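You operate a simulated robot arm through the tools that you are given. There is no shell and no other tool. Be economical: measure what you need, move in short steps, check, and stop when the job is done.

Carry out the task below with a simulated robot arm. There is one attempt and no reset: what you move stays moved.

JOB
Put the bottle that says "OIL" from the end of the table by the dresser on top of the white dough and the bottle marked "syrup" on top of the brown dough.

It is judged by the outcome, as a careful person would: the job done as asked, and still so three seconds after it is handed in. It fails if anything else is knocked over, pushed out of place, dropped, spilled or broken.

ROBOT AND FRAMES
A 6-joint arm with a two-finger parallel gripper, fixed in place. Base frame: the origin is at the foot of the arm, x ahead of it, y to its left, z up; the work surface is at about z = 0. Lengths are in cm, angles in rad, forces in N, time in s.
With the tool pointing down near the work surface it reaches from about 18 to 46 cm from the base axis. Its first joint turns from -1.222 to 1.222 rad. Payload 1.9 kg.
The TCP is the grasp point between the finger pads, 2.3 cm short of the fingertips. In the tool frame z runs along the fingers and y along their closing line. Largest opening 9.4 cm; finger width 3.8, thickness 1; the body of the gripper, 5.4 by 9.6 cm, starts 3.9 cm behind the TCP.
Orientation is that of the tool frame in the base frame, as a unit quaternion [x, y, z, w]. With the fingers straight down and closing along the base's y, the tool's x points along the base's -x, its y along +y and its z along -z.

CONTROLS
- The arm moves only by the tool drive_tool. Its argument "rows" is one flat list of numbers, 7 for each row, row after row: the turn, a rotation vector about the tool's x, y, z in rad, then the shift along the tool's x, y, z in cm, then the opening, from 0 (shut) to 1 (fully open). In form: [ax, ay, az, tx, ty, tz, grip, ax, ay, az, tx, ty, tz, grip, ...]. A call has 1 to 8 rows; each row shifts and turns the commanded pose from where the row before left it, along the tool's axes as they then stand. Rows are played at 5 a second. More than 5 cm and 0.15 rad between two rows, or a gripper value outside its range, and nothing of the call is played. Where a pose cannot be reached the arm comes as near as it can. A force on the tool above 40 N (or 10 N above the force at the start of the call, whichever is more), or a blocked arm, ends the call early, and 0.2 s more pass. The fingers move at their own pace (about 10.8 cm/s each) and stop on an object; they squeeze with about 30 N. The grip force told is the motor's: it shows also when the fingers shut on nothing. Time passes only in rows, and 0.2 s behind the last, so rows that do not move let the fingers close. The reply holds the time, the measured pose of the TCP, the force on the tool along the base axes, the opening and the grip force, in the units named above and with some noise.
- Cameras (640 x 400 px; columns grow to the right, rows downward): "scene" is fixed at [6.33, 31.3, 43.78]; the picture's right is [-0.72, -0.69, 0.00], its down [-0.30, 0.32, -0.90] and it looks along [0.62, -0.65, -0.44] (base axes); focal length 214 px, centre (320, 200). "wrist" rides on the gripper at [-3.9, 0, -4.4] in the tool frame; the picture's right is [0.00, -1.00, 0.00], its down [0.97, 0.00, -0.24] and it looks along [0.24, 0.00, 0.97] (tool axes); focal length 218 px, centre (320, 200).
- get_image(camera): a new picture of that camera. It takes no simulated time.
- locate(camera, pixels): for up to 12 pixels [column, row] of the newest picture of that camera ("zoom" is the newest enlarged one), the place [x, y, z] in the base frame of the surface seen there, good to about 0.2 cm. It takes no simulated time.
- enlarge(camera, box): a new picture of the part [left, top, right, bottom] of that camera's present view, enlarged. It takes no simulated time.
- hand_in(): hands the job in; it is judged then, once.

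Work in short steps. Measure before you move; look again where a grasp or a placing could have gone wrong, and mend it. You have 60 turns and 20 pictures in all, those below and enlarged ones among them. Open the gripper and draw the arm clear of the work before you hand the job in, unless the task says otherwise; then end with one line.

The tools are called after "Emit:" by a JSON object that holds its "api" and its "payload". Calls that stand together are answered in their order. drive_tool: Moves the arm, as the interface text tells. Its arguments: {"type":"object","properties":{"rows":{"type":"array"}},"required":["rows"]} The other tools are called the same way: get_image (camera) takes a picture; locate (camera, pixels) gives the place of the surface under pixels of a picture; enlarge (camera, box) takes an enlarged picture of a part of a camera's view; hand_in () hands the job in.

At the start:

```text
time_s: 0.0
ee_pos: [23.7, 11.25, 38.13]
ee_rot: [0.001, 1.0, 0.001, 0.0]
ft_force: [-0.5, 0.0, -0.1]
gripper_width: 9.41
finger_force: 0.1
```

scene: 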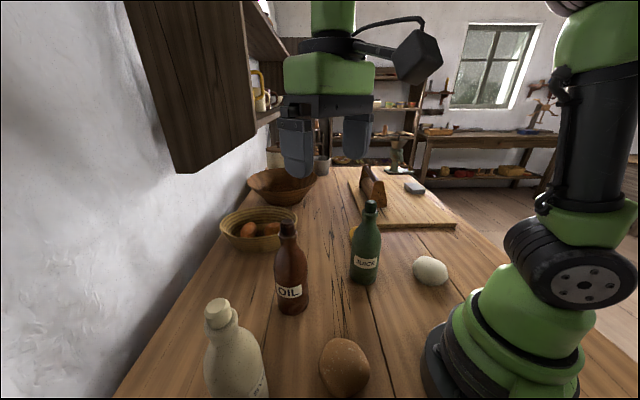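
wrist: 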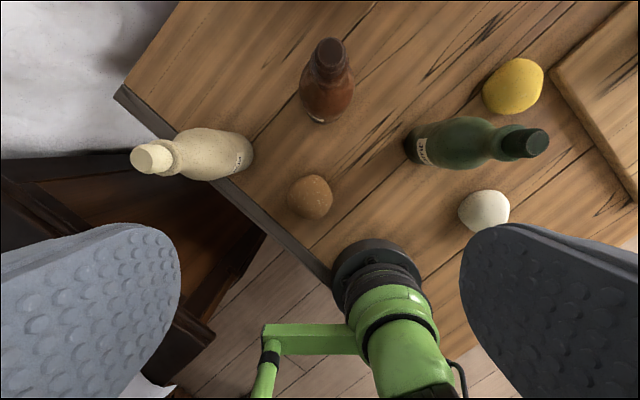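

The scene shows a cream bottle at (235,350), a brown OIL bottle at (290,270), a green JUICE bottle at (366,245), and dough at (343,367) and (430,270). I'll enlarge to read the labels.

Emit:
{"api": "enlarge", "payload": {"camera": "scene", "box": [190, 180, 470, 400]}}

Emit:
{"api": "enlarge", "payload": {"camera": "wrist", "box": [120, 20, 560, 250]}}

Emit:
{"api": "locate", "payload": {"camera": "scene", "pixels": [[218, 305], [288, 228], [370, 204], [343, 345], [430, 258], [343, 367], [430, 270], [290, 310], [365, 280], [380, 190], [260, 230]]}}

Emit:
{"api": "locate", "payload": {"camera": "wrist", "pixels": [[150, 158], [330, 55], [525, 143], [310, 197], [485, 210], [514, 85], [241, 155], [325, 105], [430, 145], [118, 95], [330, 270], [600, 100]]}}

```text
1.82 times, centred on (330, 290) of scene
```

zoom: 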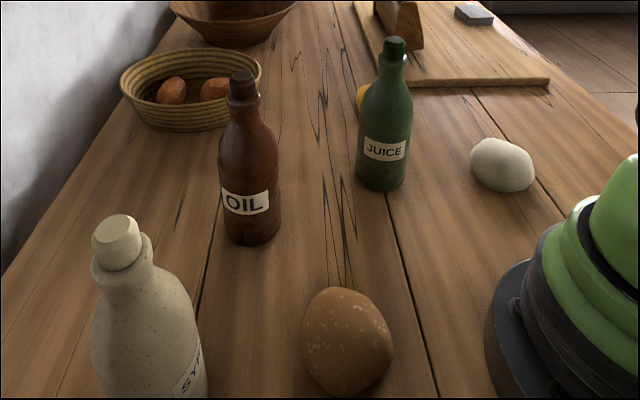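

```text
1.45 times, centred on (340, 135) of wrist
```

zoom: 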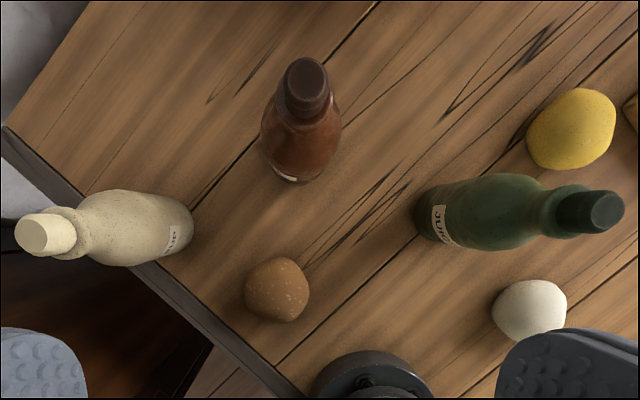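

```text
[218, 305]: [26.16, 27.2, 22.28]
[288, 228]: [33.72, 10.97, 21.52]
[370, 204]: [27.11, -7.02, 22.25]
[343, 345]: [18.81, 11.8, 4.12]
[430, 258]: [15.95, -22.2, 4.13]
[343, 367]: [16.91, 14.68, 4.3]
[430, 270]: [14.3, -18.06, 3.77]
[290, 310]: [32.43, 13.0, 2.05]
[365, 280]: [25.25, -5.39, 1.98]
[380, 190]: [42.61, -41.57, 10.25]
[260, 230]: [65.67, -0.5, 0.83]
```

```text
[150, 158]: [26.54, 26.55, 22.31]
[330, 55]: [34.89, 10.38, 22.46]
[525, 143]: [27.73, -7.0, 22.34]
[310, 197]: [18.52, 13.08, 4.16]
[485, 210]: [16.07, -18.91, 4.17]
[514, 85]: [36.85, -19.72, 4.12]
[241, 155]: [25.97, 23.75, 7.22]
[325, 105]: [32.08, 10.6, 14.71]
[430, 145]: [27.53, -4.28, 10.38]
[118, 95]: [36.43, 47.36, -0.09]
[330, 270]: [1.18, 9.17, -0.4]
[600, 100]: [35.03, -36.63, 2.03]
```

OIL is the brown bottle, SYRUP is the cream one. I'll measure the dough tops, edges and bottle caps/shoulders before moving.

Emit:
{"api": "locate", "payload": {"camera": "wrist", "pixels": [[290, 195], [331, 197], [311, 178], [311, 216], [300, 197], [320, 197], [461, 210], [507, 210], [485, 193], [487, 224], [475, 210], [495, 210]]}}

Emit:
{"api": "locate", "payload": {"camera": "scene", "pixels": [[280, 229], [296, 229], [281, 240], [298, 240], [280, 250], [302, 252], [276, 265], [308, 265], [206, 315], [232, 315], [214, 335], [240, 330]]}}

```text
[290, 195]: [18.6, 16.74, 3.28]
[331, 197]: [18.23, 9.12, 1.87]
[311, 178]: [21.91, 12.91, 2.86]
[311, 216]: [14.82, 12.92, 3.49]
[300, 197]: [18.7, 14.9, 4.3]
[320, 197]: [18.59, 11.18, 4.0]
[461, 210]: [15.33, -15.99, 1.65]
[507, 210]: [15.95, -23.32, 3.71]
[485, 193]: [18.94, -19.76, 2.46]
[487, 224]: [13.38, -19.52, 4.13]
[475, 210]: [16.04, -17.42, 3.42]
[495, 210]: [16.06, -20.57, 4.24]
```

```text
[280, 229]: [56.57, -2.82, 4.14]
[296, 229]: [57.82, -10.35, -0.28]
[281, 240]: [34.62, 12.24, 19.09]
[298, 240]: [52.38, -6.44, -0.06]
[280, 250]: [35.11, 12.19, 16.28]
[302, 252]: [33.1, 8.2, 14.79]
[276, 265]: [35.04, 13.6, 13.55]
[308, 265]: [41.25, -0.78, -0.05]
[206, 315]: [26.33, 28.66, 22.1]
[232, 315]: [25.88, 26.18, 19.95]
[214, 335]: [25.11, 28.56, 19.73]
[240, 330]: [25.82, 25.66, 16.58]
```

Brown dough centre is about (18.2,13.1), white about (15.5,-20), both topping at ~4.3. OIL's cap is at (34.9,10.35), z 22.4. I'll move above the OIL bottle with the gripper open.

Emit:
{"api": "drive_tool", "payload": {"rows": [0, 0, 0, -2.8, -0.22, 1.9, 1, 0, 0, 0, -2.8, -0.22, 1.9, 1, 0, 0, 0, -2.8, -0.22, 1.9, 1, 0, 0, 0, -2.8, -0.22, 1.9, 1, 0, 0, 0, 0, 0, 0, 1]}}

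Emit:
{"api": "get_image", "payload": {"camera": "wrist"}}

```text
time_s: 1.2
ee_pos: [34.74, 10.31, 30.43]
ee_rot: [0.001, 1.0, 0.0, 0.0]
ft_force: [-0.4, 0.3, -0.2]
gripper_width: 9.42
finger_force: 0.0
```

```text
15 pictures are left
```

wrist: 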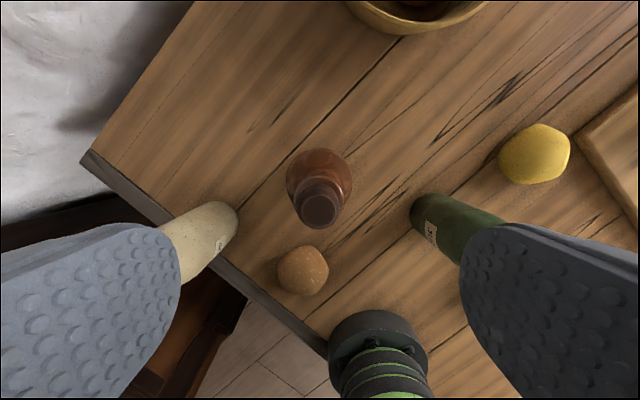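

The OIL cap is centred at about (320,207), between the fingers. I check its exact position and the dimensions of the neck.

Emit:
{"api": "locate", "payload": {"camera": "wrist", "pixels": [[320, 208], [303, 208], [338, 208], [320, 192], [320, 224], [296, 195], [343, 195], [320, 165], [303, 270], [303, 255], [303, 285], [315, 270]]}}

```text
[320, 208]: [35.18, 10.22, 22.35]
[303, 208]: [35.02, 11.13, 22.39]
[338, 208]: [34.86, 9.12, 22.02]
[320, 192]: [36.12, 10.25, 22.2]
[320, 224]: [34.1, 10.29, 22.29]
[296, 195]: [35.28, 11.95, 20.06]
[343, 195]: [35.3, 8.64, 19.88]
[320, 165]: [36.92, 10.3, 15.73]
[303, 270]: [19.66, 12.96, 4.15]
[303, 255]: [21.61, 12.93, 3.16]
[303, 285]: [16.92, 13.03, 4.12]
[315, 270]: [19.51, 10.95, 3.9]
```

The cap centre is (35.1,10.2). I descend straight to TCP z≈19 (gripper body stays just above the cap) and close.

Emit:
{"api": "drive_tool", "payload": {"rows": [0, 0, 0, -0.35, -0.1, 3, 1, 0, 0, 0, 0, 0, 3, 1, 0, 0, 0, 0, 0, 3, 1, 0, 0, 0, 0, 0, 2.4, 1, 0, 0, 0, 0, 0, 0, 0, 0, 0, 0, 0, 0, 0, 0, 0, 0, 0, 0, 0, 0, 0]}}

```text
time_s: 2.8
ee_pos: [35.09, 10.28, 18.86]
ee_rot: [0.001, 1.0, 0.001, 0.0]
ft_force: [-0.2, 1.6, 3.1]
gripper_width: 3.85
finger_force: 29.6
```

Gripped at 3.85 cm width. I lift 8 cm gently.

Emit:
{"api": "drive_tool", "payload": {"rows": [0, 0, 0, 0, 0, -1, 0, 0, 0, 0, 0, 0, -2, 0, 0, 0, 0, 0, 0, -3, 0, 0, 0, 0, 0, 0, -2.5, 0, 0, 0, 0, 0, 0, 0, 0]}}

Emit:
{"api": "get_image", "payload": {"camera": "scene"}}

```text
time_s: 4.0
ee_pos: [35.26, 10.3, 27.6]
ee_rot: [0.0, 1.0, -0.001, 0.0]
ft_force: [0.0, 0.5, -5.0]
gripper_width: 3.43
finger_force: 29.8
```

```text
14 pictures are left
```

scene: 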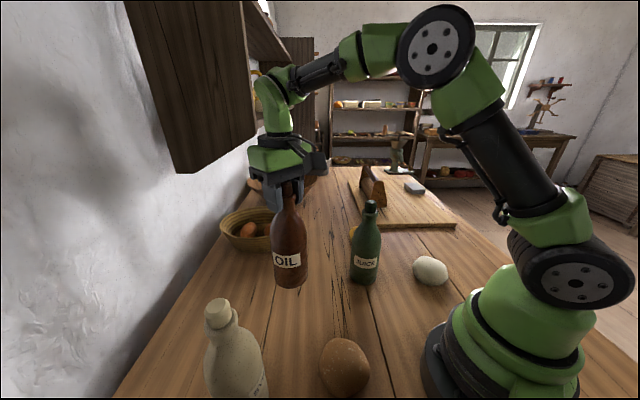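

Grip width changed from 3.85 to 3.43, so the bottle slipped a little. I measure where its base is (around row 285) now.

Emit:
{"api": "locate", "payload": {"camera": "scene", "pixels": [[291, 284], [285, 284], [298, 284], [291, 287], [277, 275], [305, 275], [288, 205], [290, 200], [276, 255], [305, 255]]}}

Emit:
{"api": "enlarge", "payload": {"camera": "scene", "box": [220, 130, 380, 300]}}

```text
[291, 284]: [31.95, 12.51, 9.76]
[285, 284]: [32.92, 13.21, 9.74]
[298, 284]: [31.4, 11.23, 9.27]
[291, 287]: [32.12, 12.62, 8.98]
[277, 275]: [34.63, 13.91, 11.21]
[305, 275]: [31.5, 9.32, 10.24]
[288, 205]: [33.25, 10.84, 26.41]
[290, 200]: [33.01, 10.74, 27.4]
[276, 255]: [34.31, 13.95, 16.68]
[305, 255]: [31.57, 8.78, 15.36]
```

```text
2.35 times, centred on (300, 215) of scene
```

zoom: 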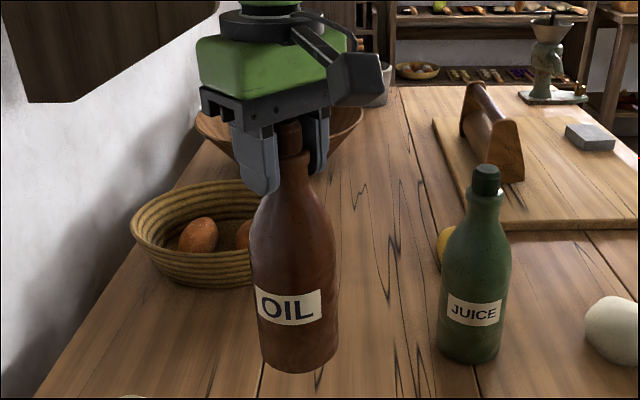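

The bottle hangs upright with its base at about z 8.6. Before moving I measure the white dough outline at (413–449, 256–286) in this picture.

Emit:
{"api": "locate", "payload": {"camera": "scene", "pixels": [[415, 270], [447, 272], [430, 258], [430, 284], [420, 262], [440, 262], [425, 267], [436, 267], [430, 263], [440, 280], [420, 280], [430, 274]]}}

```text
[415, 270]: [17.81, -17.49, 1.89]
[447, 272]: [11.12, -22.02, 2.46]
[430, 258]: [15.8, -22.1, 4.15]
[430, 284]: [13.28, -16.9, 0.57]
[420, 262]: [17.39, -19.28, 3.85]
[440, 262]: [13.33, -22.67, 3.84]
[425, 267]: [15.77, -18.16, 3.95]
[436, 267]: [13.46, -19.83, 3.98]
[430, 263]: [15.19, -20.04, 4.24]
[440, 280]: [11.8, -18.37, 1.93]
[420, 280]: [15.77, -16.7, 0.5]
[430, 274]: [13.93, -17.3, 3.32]
```

White dough centre is about (15.2,-20.4), top 4.25. I carry the bottle (base ~9.5 cm up) on an inner path around the juice bottle, first to about (20.3,4).

Emit:
{"api": "drive_tool", "payload": {"rows": [0, 0, 0, 1.5, -0.6, -0.3, 0, 0, 0, 0, 2.5, -1.05, -0.3, 0, 0, 0, 0, 2.5, -1.05, -0.3, 0, 0, 0, 0, 2.5, -1.05, 0, 0, 0, 0, 0, 2.5, -1.05, 0, 0, 0, 0, 0, 2.0, -0.9, 0, 0, 0, 0, 0, 1.5, -0.6, 0, 0, 0, 0, 0, 0, 0, 0, 0]}}

```text
time_s: 5.8
ee_pos: [20.1, 3.9, 28.42]
ee_rot: [0.001, 1.0, 0.001, 0.0]
ft_force: [-0.9, 0.3, -5.2]
gripper_width: 3.42
finger_force: 30.7
```

Steady, grip unchanged. Next leg to about (19,-8).

Emit:
{"api": "drive_tool", "payload": {"rows": [0, 0, 0, 0.1, -1.5, 0, 0, 0, 0, 0, 0.2, -2.5, 0, 0, 0, 0, 0, 0.2, -2.5, 0, 0, 0, 0, 0, 0.2, -2.5, 0, 0, 0, 0, 0, 0.3, -2.5, 0, 0, 0, 0, 0, 0.6, -2.5, 0, 0, 0, 0, 0, 0.6, -2.0, 0, 0, 0, 0, 0, 0, 0, 0, 0]}}

```text
time_s: 7.6
ee_pos: [17.83, -12.09, 28.42]
ee_rot: [0.0, 1.0, 0.001, 0.0]
ft_force: [-0.3, -0.6, -6.2]
gripper_width: 3.43
finger_force: 29.5
```

Now on to above the white dough (15.2,-20.4), and then I look.

Emit:
{"api": "drive_tool", "payload": {"rows": [0, 0, 0, 0.4, -1.3, 0, 0, 0, 0, 0, 0.7, -2.2, 0, 0, 0, 0, 0, 0.7, -2.2, 0, 0, 0, 0, 0, 0.5, -1.6, 0, 0, 0, 0, 0, 0.3, -1.0, 0, 0, 0, 0, 0, 0, 0, 0, 0, 0, 0, 0, 0, 0, 0, 0]}}

Emit:
{"api": "enlarge", "payload": {"camera": "scene", "box": [340, 130, 520, 300]}}

```text
time_s: 9.2
ee_pos: [15.29, -20.43, 28.47]
ee_rot: [0.001, 1.0, 0.001, 0.0]
ft_force: [0.1, 0.9, -4.7]
gripper_width: 3.41
finger_force: 30.1
```

```text
2.35 times, centred on (430, 215) of scene
```

zoom: 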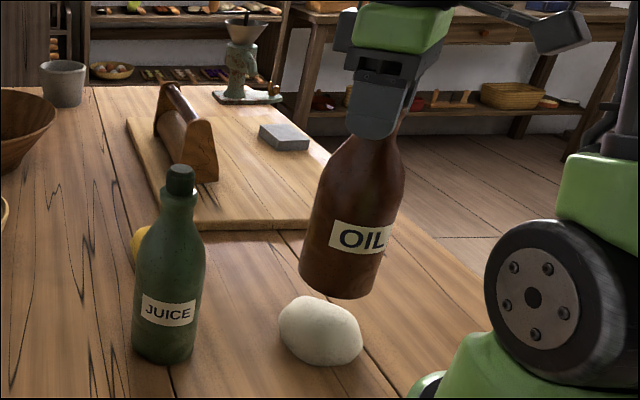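

The bottle looks leaning, though perspective alone gives about 15° here. I measure its base and sides to check the tilt and position.

Emit:
{"api": "locate", "payload": {"camera": "zoom", "pixels": [[302, 262], [338, 295], [374, 290], [338, 275], [382, 262], [335, 155], [404, 168], [318, 205], [396, 215], [370, 160], [300, 270], [356, 230]]}}

```text
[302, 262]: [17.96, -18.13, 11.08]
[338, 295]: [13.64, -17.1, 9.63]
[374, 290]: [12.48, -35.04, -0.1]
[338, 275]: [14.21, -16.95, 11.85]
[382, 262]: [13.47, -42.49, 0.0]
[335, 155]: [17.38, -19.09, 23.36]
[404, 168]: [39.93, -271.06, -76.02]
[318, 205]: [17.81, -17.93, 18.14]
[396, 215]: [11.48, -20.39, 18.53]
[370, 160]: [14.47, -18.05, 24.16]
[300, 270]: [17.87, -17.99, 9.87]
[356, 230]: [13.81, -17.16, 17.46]
```

Axis is vertical and centred at about (15.3,-20.1), base at z≈9.5. I lower most of the way, then in small steps watching the force.

Emit:
{"api": "drive_tool", "payload": {"rows": [0, 0, 0, 0, -0.1, 1, 0, 0, 0, 0, 0, 0, 1.5, 0, 0, 0, 0, 0, 0, 1.2, 0, 0, 0, 0, 0, 0, 0.6, 0, 0, 0, 0, 0, 0, 0.2, 0, 0, 0, 0, 0, 0, 0, 0]}}

```text
time_s: 10.6
ee_pos: [15.37, -20.37, 23.9]
ee_rot: [0.001, 1.0, 0.001, 0.001]
ft_force: [0.0, 0.3, -4.6]
gripper_width: 3.42
finger_force: 30.1
```

TCP at 23.9, still hanging free (-4.6 N). Small steps down.

Emit:
{"api": "drive_tool", "payload": {"rows": [0, 0, 0, 0.1, 0, 0.15, 0, 0, 0, 0, 0, 0, 0.15, 0, 0, 0, 0, 0, 0, 0.15, 0, 0, 0, 0, 0, 0, 0, 0]}}

```text
time_s: 11.3
ee_pos: [15.37, -20.45, 23.63]
ee_rot: [0.002, 1.0, -0.001, 0.003]
ft_force: [-1.6, 3.0, 8.9]
gripper_width: 3.44
finger_force: 29.8
stopped in row 3: the force on the tool passed its limit (the readings are from after the stop); the commanded pose is now the measured one
```

Contact at TCP z 23.63 with the bottle's weight taken up. I look at how it sits before releasing.

Emit:
{"api": "enlarge", "payload": {"camera": "scene", "box": [340, 150, 520, 300]}}

```text
2.67 times, centred on (430, 225) of scene
```

zoom: 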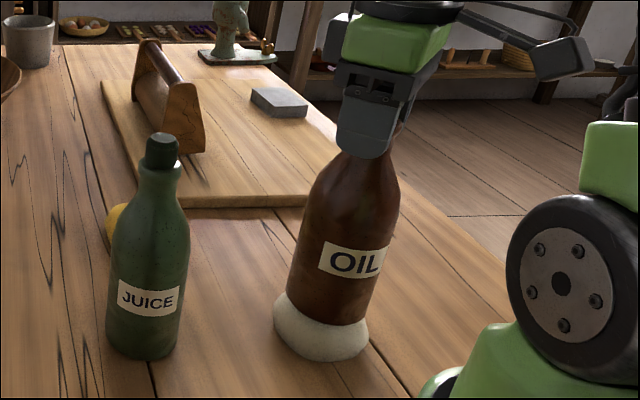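

It sits centred on the dough. I open only slightly (to ~4.4 cm) so the fingers still guard the bottle, and check for leaning.

Emit:
{"api": "drive_tool", "payload": {"rows": [0, 0, 0, 0, 0, 0, 0.38, 0, 0, 0, 0, 0, 0, 0.42, 0, 0, 0, 0, 0, 0, 0.46, 0, 0, 0, 0, 0, 0, 0.46, 0, 0, 0, 0, 0, 0, 0.46, 0, 0, 0, 0, 0, 0, 0.46]}}

Emit:
{"api": "get_image", "payload": {"camera": "wrist"}}

Emit:
{"api": "enlarge", "payload": {"camera": "scene", "box": [340, 150, 520, 300]}}

```text
time_s: 12.8
ee_pos: [15.38, -20.42, 23.68]
ee_rot: [0.001, 1.0, -0.002, 0.002]
ft_force: [0.2, -0.7, 0.0]
gripper_width: 4.35
finger_force: 0.1
```

```text
10 pictures are left
```

wrist: 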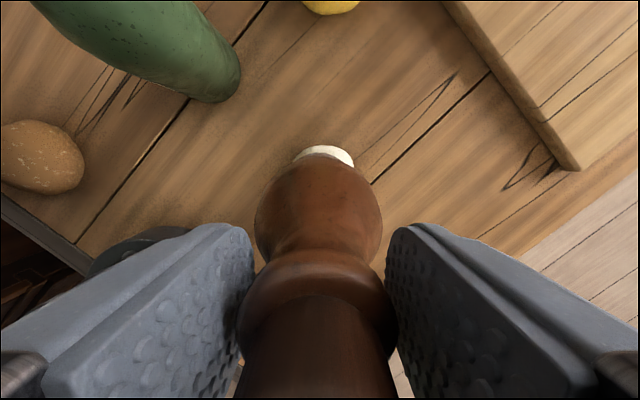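

```text
2.67 times, centred on (430, 225) of scene
```

zoom: 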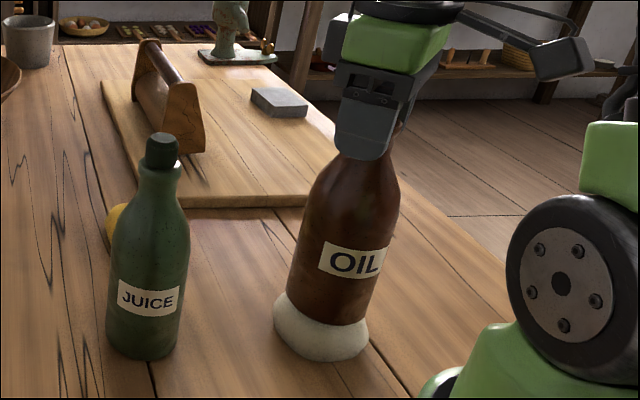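

The bottle stands free between the fingers (no contact force) and hasn't moved. I open fully and rise straight up.

Emit:
{"api": "drive_tool", "payload": {"rows": [0, 0, 0, 0, 0, 0, 0.7, 0, 0, 0, 0, 0, 0, 1, 0, 0, 0, 0, 0, 0, 1, 0, 0, 0, 0, 0, -2, 1, 0, 0, 0, 0, 0, -3, 1, 0, 0, 0, 0, 0, -3, 1, 0, 0, 0, 0, 0, -3, 1, 0, 0, 0, 0, 0, 0, 1]}}

Emit:
{"api": "get_image", "payload": {"camera": "scene"}}

```text
time_s: 14.6
ee_pos: [15.23, -20.26, 34.73]
ee_rot: [0.001, 1.0, -0.002, 0.002]
ft_force: [0.2, 0.2, 0.3]
gripper_width: 9.42
finger_force: 0.1
```

```text
8 pictures are left
```

scene: 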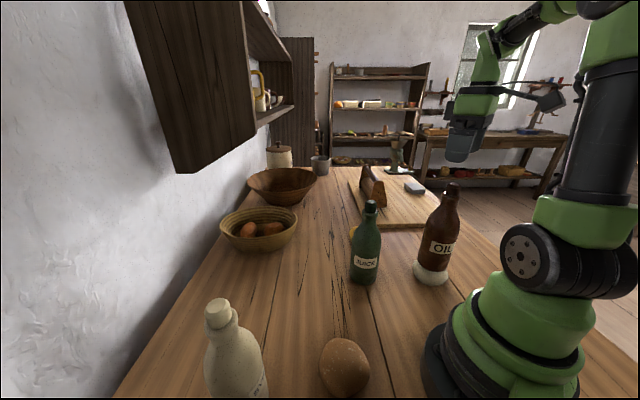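

OIL stands on the white dough at (437,240). Now I move high (z≈35) across to the syrup bottle near (26.4,26.9).

Emit:
{"api": "drive_tool", "payload": {"rows": [0, 0, 0, -1.47, 3.88, 0, 1, 0, 0, 0, -1.47, 3.88, 0, 1, 0, 0, 0, -1.47, 3.88, 0, 1, 0, 0, 0, -1.47, 3.88, 0, 1, 0, 0, 0, -1.47, 3.88, 0, 1, 0, 0, 0, -1.47, 3.88, 0, 1, 0, 0, 0, 0, 0, 0, 1]}}

Emit:
{"api": "drive_tool", "payload": {"rows": [0, 0, 0, -0.4, 3.9, 0.5, 1, 0, 0, 0, -0.4, 3.9, 0.5, 1, 0, 0, 0, -0.4, 3.9, 0.5, 1, 0, 0, 0, -0.4, 3.9, 0.5, 1, 0, 0, 0, -0.4, 3.9, 0.5, 1, 0, 0, 0, -0.4, 3.9, 0.5, 1, 0, 0, 0, 0, 0, 0, 1]}}

Emit:
{"api": "get_image", "payload": {"camera": "wrist"}}

```text
time_s: 16.1
ee_pos: [24.38, 3.32, 34.67]
ee_rot: [0.001, 1.0, -0.002, 0.002]
ft_force: [0.0, 0.0, -0.1]
gripper_width: 9.41
finger_force: 0.1
```

```text
time_s: 17.8
ee_pos: [26.57, 26.27, 31.46]
ee_rot: [0.002, 1.0, -0.002, 0.002]
ft_force: [-0.8, -0.3, 0.1]
gripper_width: 9.41
finger_force: 0.1
```

```text
7 pictures are left
```

wrist: 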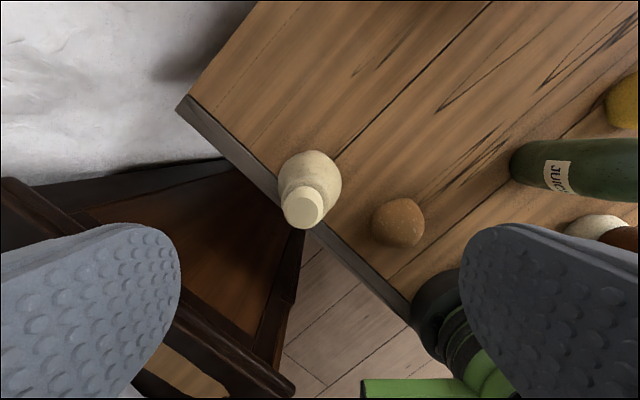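

The syrup cap is at about (303,208). I locate cap, collar and brown dough top.

Emit:
{"api": "locate", "payload": {"camera": "wrist", "pixels": [[303, 208], [287, 208], [319, 208], [303, 192], [303, 224], [281, 190], [335, 190], [398, 222], [380, 222], [415, 222], [398, 203], [396, 238]]}}

```text
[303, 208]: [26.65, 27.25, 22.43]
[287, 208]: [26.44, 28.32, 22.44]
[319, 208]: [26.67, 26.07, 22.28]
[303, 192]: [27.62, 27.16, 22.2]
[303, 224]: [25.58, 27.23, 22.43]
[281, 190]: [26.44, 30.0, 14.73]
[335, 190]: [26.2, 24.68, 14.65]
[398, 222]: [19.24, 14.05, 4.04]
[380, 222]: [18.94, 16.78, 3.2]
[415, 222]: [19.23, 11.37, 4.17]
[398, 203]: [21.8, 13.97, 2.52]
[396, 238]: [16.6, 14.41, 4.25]
```

Cap centre is (26.6,27.2). I check the height of the dresser beside it before lowering fingers there.

Emit:
{"api": "locate", "payload": {"camera": "wrist", "pixels": [[60, 190], [100, 215], [200, 200], [15, 190], [190, 320], [270, 380], [20, 225], [215, 170]]}}

```text
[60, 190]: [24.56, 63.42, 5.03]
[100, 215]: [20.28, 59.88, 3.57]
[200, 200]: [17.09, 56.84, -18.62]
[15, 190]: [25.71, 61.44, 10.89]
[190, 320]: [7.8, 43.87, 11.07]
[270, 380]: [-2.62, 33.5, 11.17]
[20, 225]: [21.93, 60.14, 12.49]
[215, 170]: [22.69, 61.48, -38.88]
```

The dresser is far enough and low. I centre (+0.95 y), descend to TCP z≈19 and close.

Emit:
{"api": "drive_tool", "payload": {"rows": [0, 0, 0, -0.05, 0.95, 2, 1, 0, 0, 0, 0, 0, 3.2, 1, 0, 0, 0, 0, 0, 3.2, 1, 0, 0, 0, 0, 0, 3.2, 1, 0, 0, 0, 0, 0, 0.8, 1, 0, 0, 0, 0, 0, 0, 0, 0, 0, 0, 0, 0, 0, 0, 0, 0, 0, 0, 0, 0, 0]}}

```text
time_s: 19.6
ee_pos: [26.76, 27.06, 19.07]
ee_rot: [0.001, 1.0, -0.002, 0.003]
ft_force: [0.0, 3.0, 5.5]
gripper_width: 3.75
finger_force: 29.9
```

Gripped at 3.75 cm. Lifting 8 cm gently.

Emit:
{"api": "drive_tool", "payload": {"rows": [0, 0, 0, 0, 0, -1, 0, 0, 0, 0, 0, 0, -2, 0, 0, 0, 0, 0, 0, -3, 0, 0, 0, 0, 0, 0, -2.5, 0, 0, 0, 0, 0, 0, 0, 0]}}

Emit:
{"api": "get_image", "payload": {"camera": "scene"}}

```text
time_s: 20.8
ee_pos: [26.76, 27.04, 27.69]
ee_rot: [0.002, 1.0, -0.001, 0.002]
ft_force: [-0.5, -0.2, -5.8]
gripper_width: 3.34
finger_force: 30.3
```

```text
6 pictures are left
```

scene: 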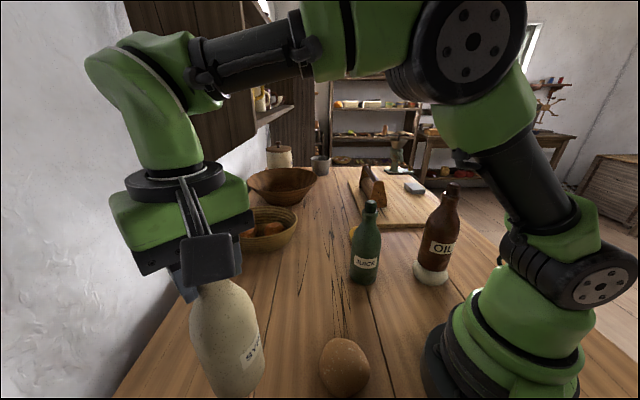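

Syrup lifted cleanly. Brown dough centre is about (18.1,13.2); I carry the bottle over it by (-8.6,-13.85).

Emit:
{"api": "drive_tool", "payload": {"rows": [0, 0, 0, 0.8, -1.3, -0.4, 0, 0, 0, 0, 1.5, -2.4, -0.4, 0, 0, 0, 0, 1.6, -2.6, 0, 0, 0, 0, 0, 1.6, -2.6, 0, 0, 0, 0, 0, 1.5, -2.4, 0, 0, 0, 0, 0, 1.0, -1.6, 0, 0, 0, 0, 0, 0.6, -0.95, 0, 0, 0, 0, 0, 0, 0, 0, 0]}}

Emit:
{"api": "get_image", "payload": {"camera": "scene"}}

```text
time_s: 22.6
ee_pos: [18.12, 13.45, 28.52]
ee_rot: [0.001, 1.0, -0.002, 0.003]
ft_force: [-0.2, -1.0, -6.2]
gripper_width: 3.34
finger_force: 30.3
```

```text
5 pictures are left
```

scene: 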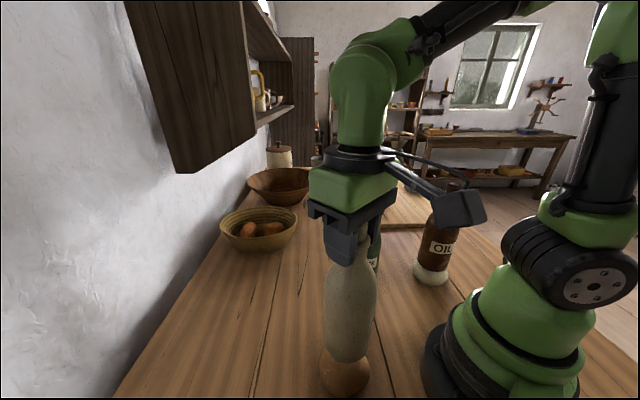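

The bottle hangs above the dough. I measure its base and sides to confirm the centring.

Emit:
{"api": "locate", "payload": {"camera": "scene", "pixels": [[346, 358], [326, 345], [365, 348], [325, 320], [372, 320], [327, 290], [376, 290], [346, 345], [350, 300]]}}

```text
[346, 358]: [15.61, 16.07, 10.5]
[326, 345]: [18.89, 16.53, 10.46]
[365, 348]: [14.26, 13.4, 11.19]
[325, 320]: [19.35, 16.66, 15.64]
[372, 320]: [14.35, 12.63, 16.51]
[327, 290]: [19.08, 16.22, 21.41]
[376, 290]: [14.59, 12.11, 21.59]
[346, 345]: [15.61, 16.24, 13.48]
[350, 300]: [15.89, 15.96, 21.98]
```

Bottle axis is about (17.7,13.4); I nudge +0.3 x, -0.2 y and lower to just above contact (TCP ≈24).

Emit:
{"api": "drive_tool", "payload": {"rows": [0, 0, 0, -0.3, -0.2, 0.8, 0, 0, 0, 0, 0, 0, 1.5, 0, 0, 0, 0, 0, 0, 1.2, 0, 0, 0, 0, 0, 0, 0.6, 0, 0, 0, 0, 0, 0, 0.2, 0, 0, 0, 0, 0, 0, 0, 0]}}

Emit:
{"api": "drive_tool", "payload": {"rows": [0, 0, 0, 0, 0, 0.12, 0, 0, 0, 0, 0, 0, 0.12, 0, 0, 0, 0, 0, 0, 0.12, 0, 0, 0, 0, 0, 0, 0, 0]}}

```text
time_s: 23.9
ee_pos: [18.37, 13.1, 24.29]
ee_rot: [0.001, 1.0, -0.002, 0.002]
ft_force: [-1.1, 0.0, -5.4]
gripper_width: 3.35
finger_force: 29.3
```

```text
time_s: 24.9
ee_pos: [18.48, 13.29, 23.85]
ee_rot: [0.001, 1.0, -0.001, 0.001]
ft_force: [0.3, 0.4, -4.5]
gripper_width: 3.35
finger_force: 29.5
```

TCP 23.85, still free (-4.5 N). More small steps.

Emit:
{"api": "drive_tool", "payload": {"rows": [0, 0, 0, 0, 0, 0.12, 0, 0, 0, 0, 0, 0, 0.12, 0, 0, 0, 0, 0, 0, 0.12, 0, 0, 0, 0, 0, 0, 0.12, 0, 0, 0, 0, 0, 0, 0, 0]}}

```text
time_s: 25.6
ee_pos: [18.5, 13.17, 23.77]
ee_rot: [0.001, 1.0, 0.0, 0.004]
ft_force: [-0.3, -2.5, 10.6]
gripper_width: 3.37
finger_force: 30.2
stopped in row 3: the force on the tool passed its limit (the readings are from after the stop); the commanded pose is now the measured one
```

Contact (10.6 N up). I open slightly with the fingers still guarding the neck, then look.

Emit:
{"api": "drive_tool", "payload": {"rows": [0, 0, 0, 0, 0, 0, 0.37, 0, 0, 0, 0, 0, 0, 0.41, 0, 0, 0, 0, 0, 0, 0.45, 0, 0, 0, 0, 0, 0, 0.45, 0, 0, 0, 0, 0, 0, 0.45, 0, 0, 0, 0, 0, 0, 0.45]}}

Emit:
{"api": "get_image", "payload": {"camera": "scene"}}

Emit:
{"api": "get_image", "payload": {"camera": "wrist"}}

```text
time_s: 27.0
ee_pos: [18.48, 13.11, 23.81]
ee_rot: [0.001, 1.0, 0.0, 0.004]
ft_force: [0.5, -0.2, 0.5]
gripper_width: 4.24
finger_force: 0.0
```

```text
4 pictures are left
```

scene: 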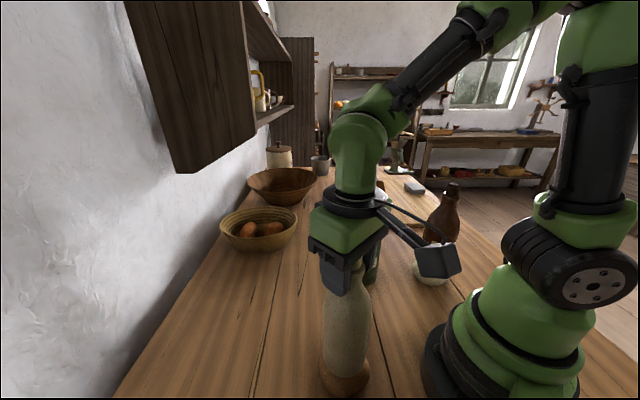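

```text
3 pictures are left
```

wrist: 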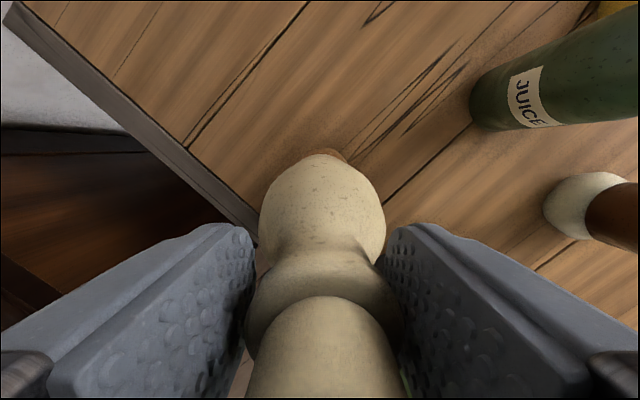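

The syrup bottle stands between the fingers without contact. I open fully and rise straight up.

Emit:
{"api": "drive_tool", "payload": {"rows": [0, 0, 0, 0, 0, 0, 0.7, 0, 0, 0, 0, 0, 0, 1, 0, 0, 0, 0, 0, 0, 1, 0, 0, 0, 0, 0, -2, 1, 0, 0, 0, 0, 0, -3, 1, 0, 0, 0, 0, 0, -3, 1, 0, 0, 0, 0, 0, -3, 1, 0, 0, 0, 0, 0, 0, 1]}}

Emit:
{"api": "drive_tool", "payload": {"rows": [0, 0, 0, -2, 0, -1, 1, 0, 0, 0, -3, -1, -0.5, 1, 0, 0, 0, -3, -1, 0, 1, 0, 0, 0, -2, -1, 0, 1, 0, 0, 0, 0, 0, 0, 1]}}

Emit:
{"api": "get_image", "payload": {"camera": "scene"}}

```text
time_s: 28.8
ee_pos: [18.52, 13.04, 34.95]
ee_rot: [0.002, 1.0, 0.001, 0.004]
ft_force: [0.5, -0.9, -0.9]
gripper_width: 9.36
finger_force: 0.0
```

```text
time_s: 30.0
ee_pos: [28.43, 10.11, 36.38]
ee_rot: [0.002, 1.0, 0.0, 0.004]
ft_force: [-0.2, 0.8, -0.5]
gripper_width: 9.41
finger_force: 0.1
```

```text
2 pictures are left
```

scene: 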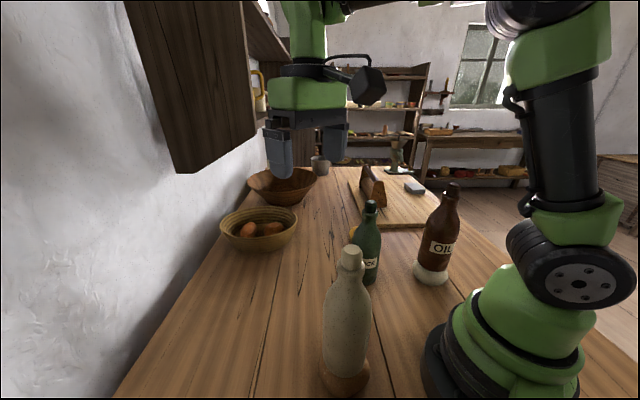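

Both bottles stand upright on their doughs, at (437,240) and (346,315), and nothing else has moved. The arm is clear, so I hand the job in.

Emit:
{"api": "hand_in", "payload": {}}

```text
The job is handed in.
```

The OIL bottle is standing on the white dough and the syrup bottle on the brown dough; nothing else was moved, and the job is handed in.
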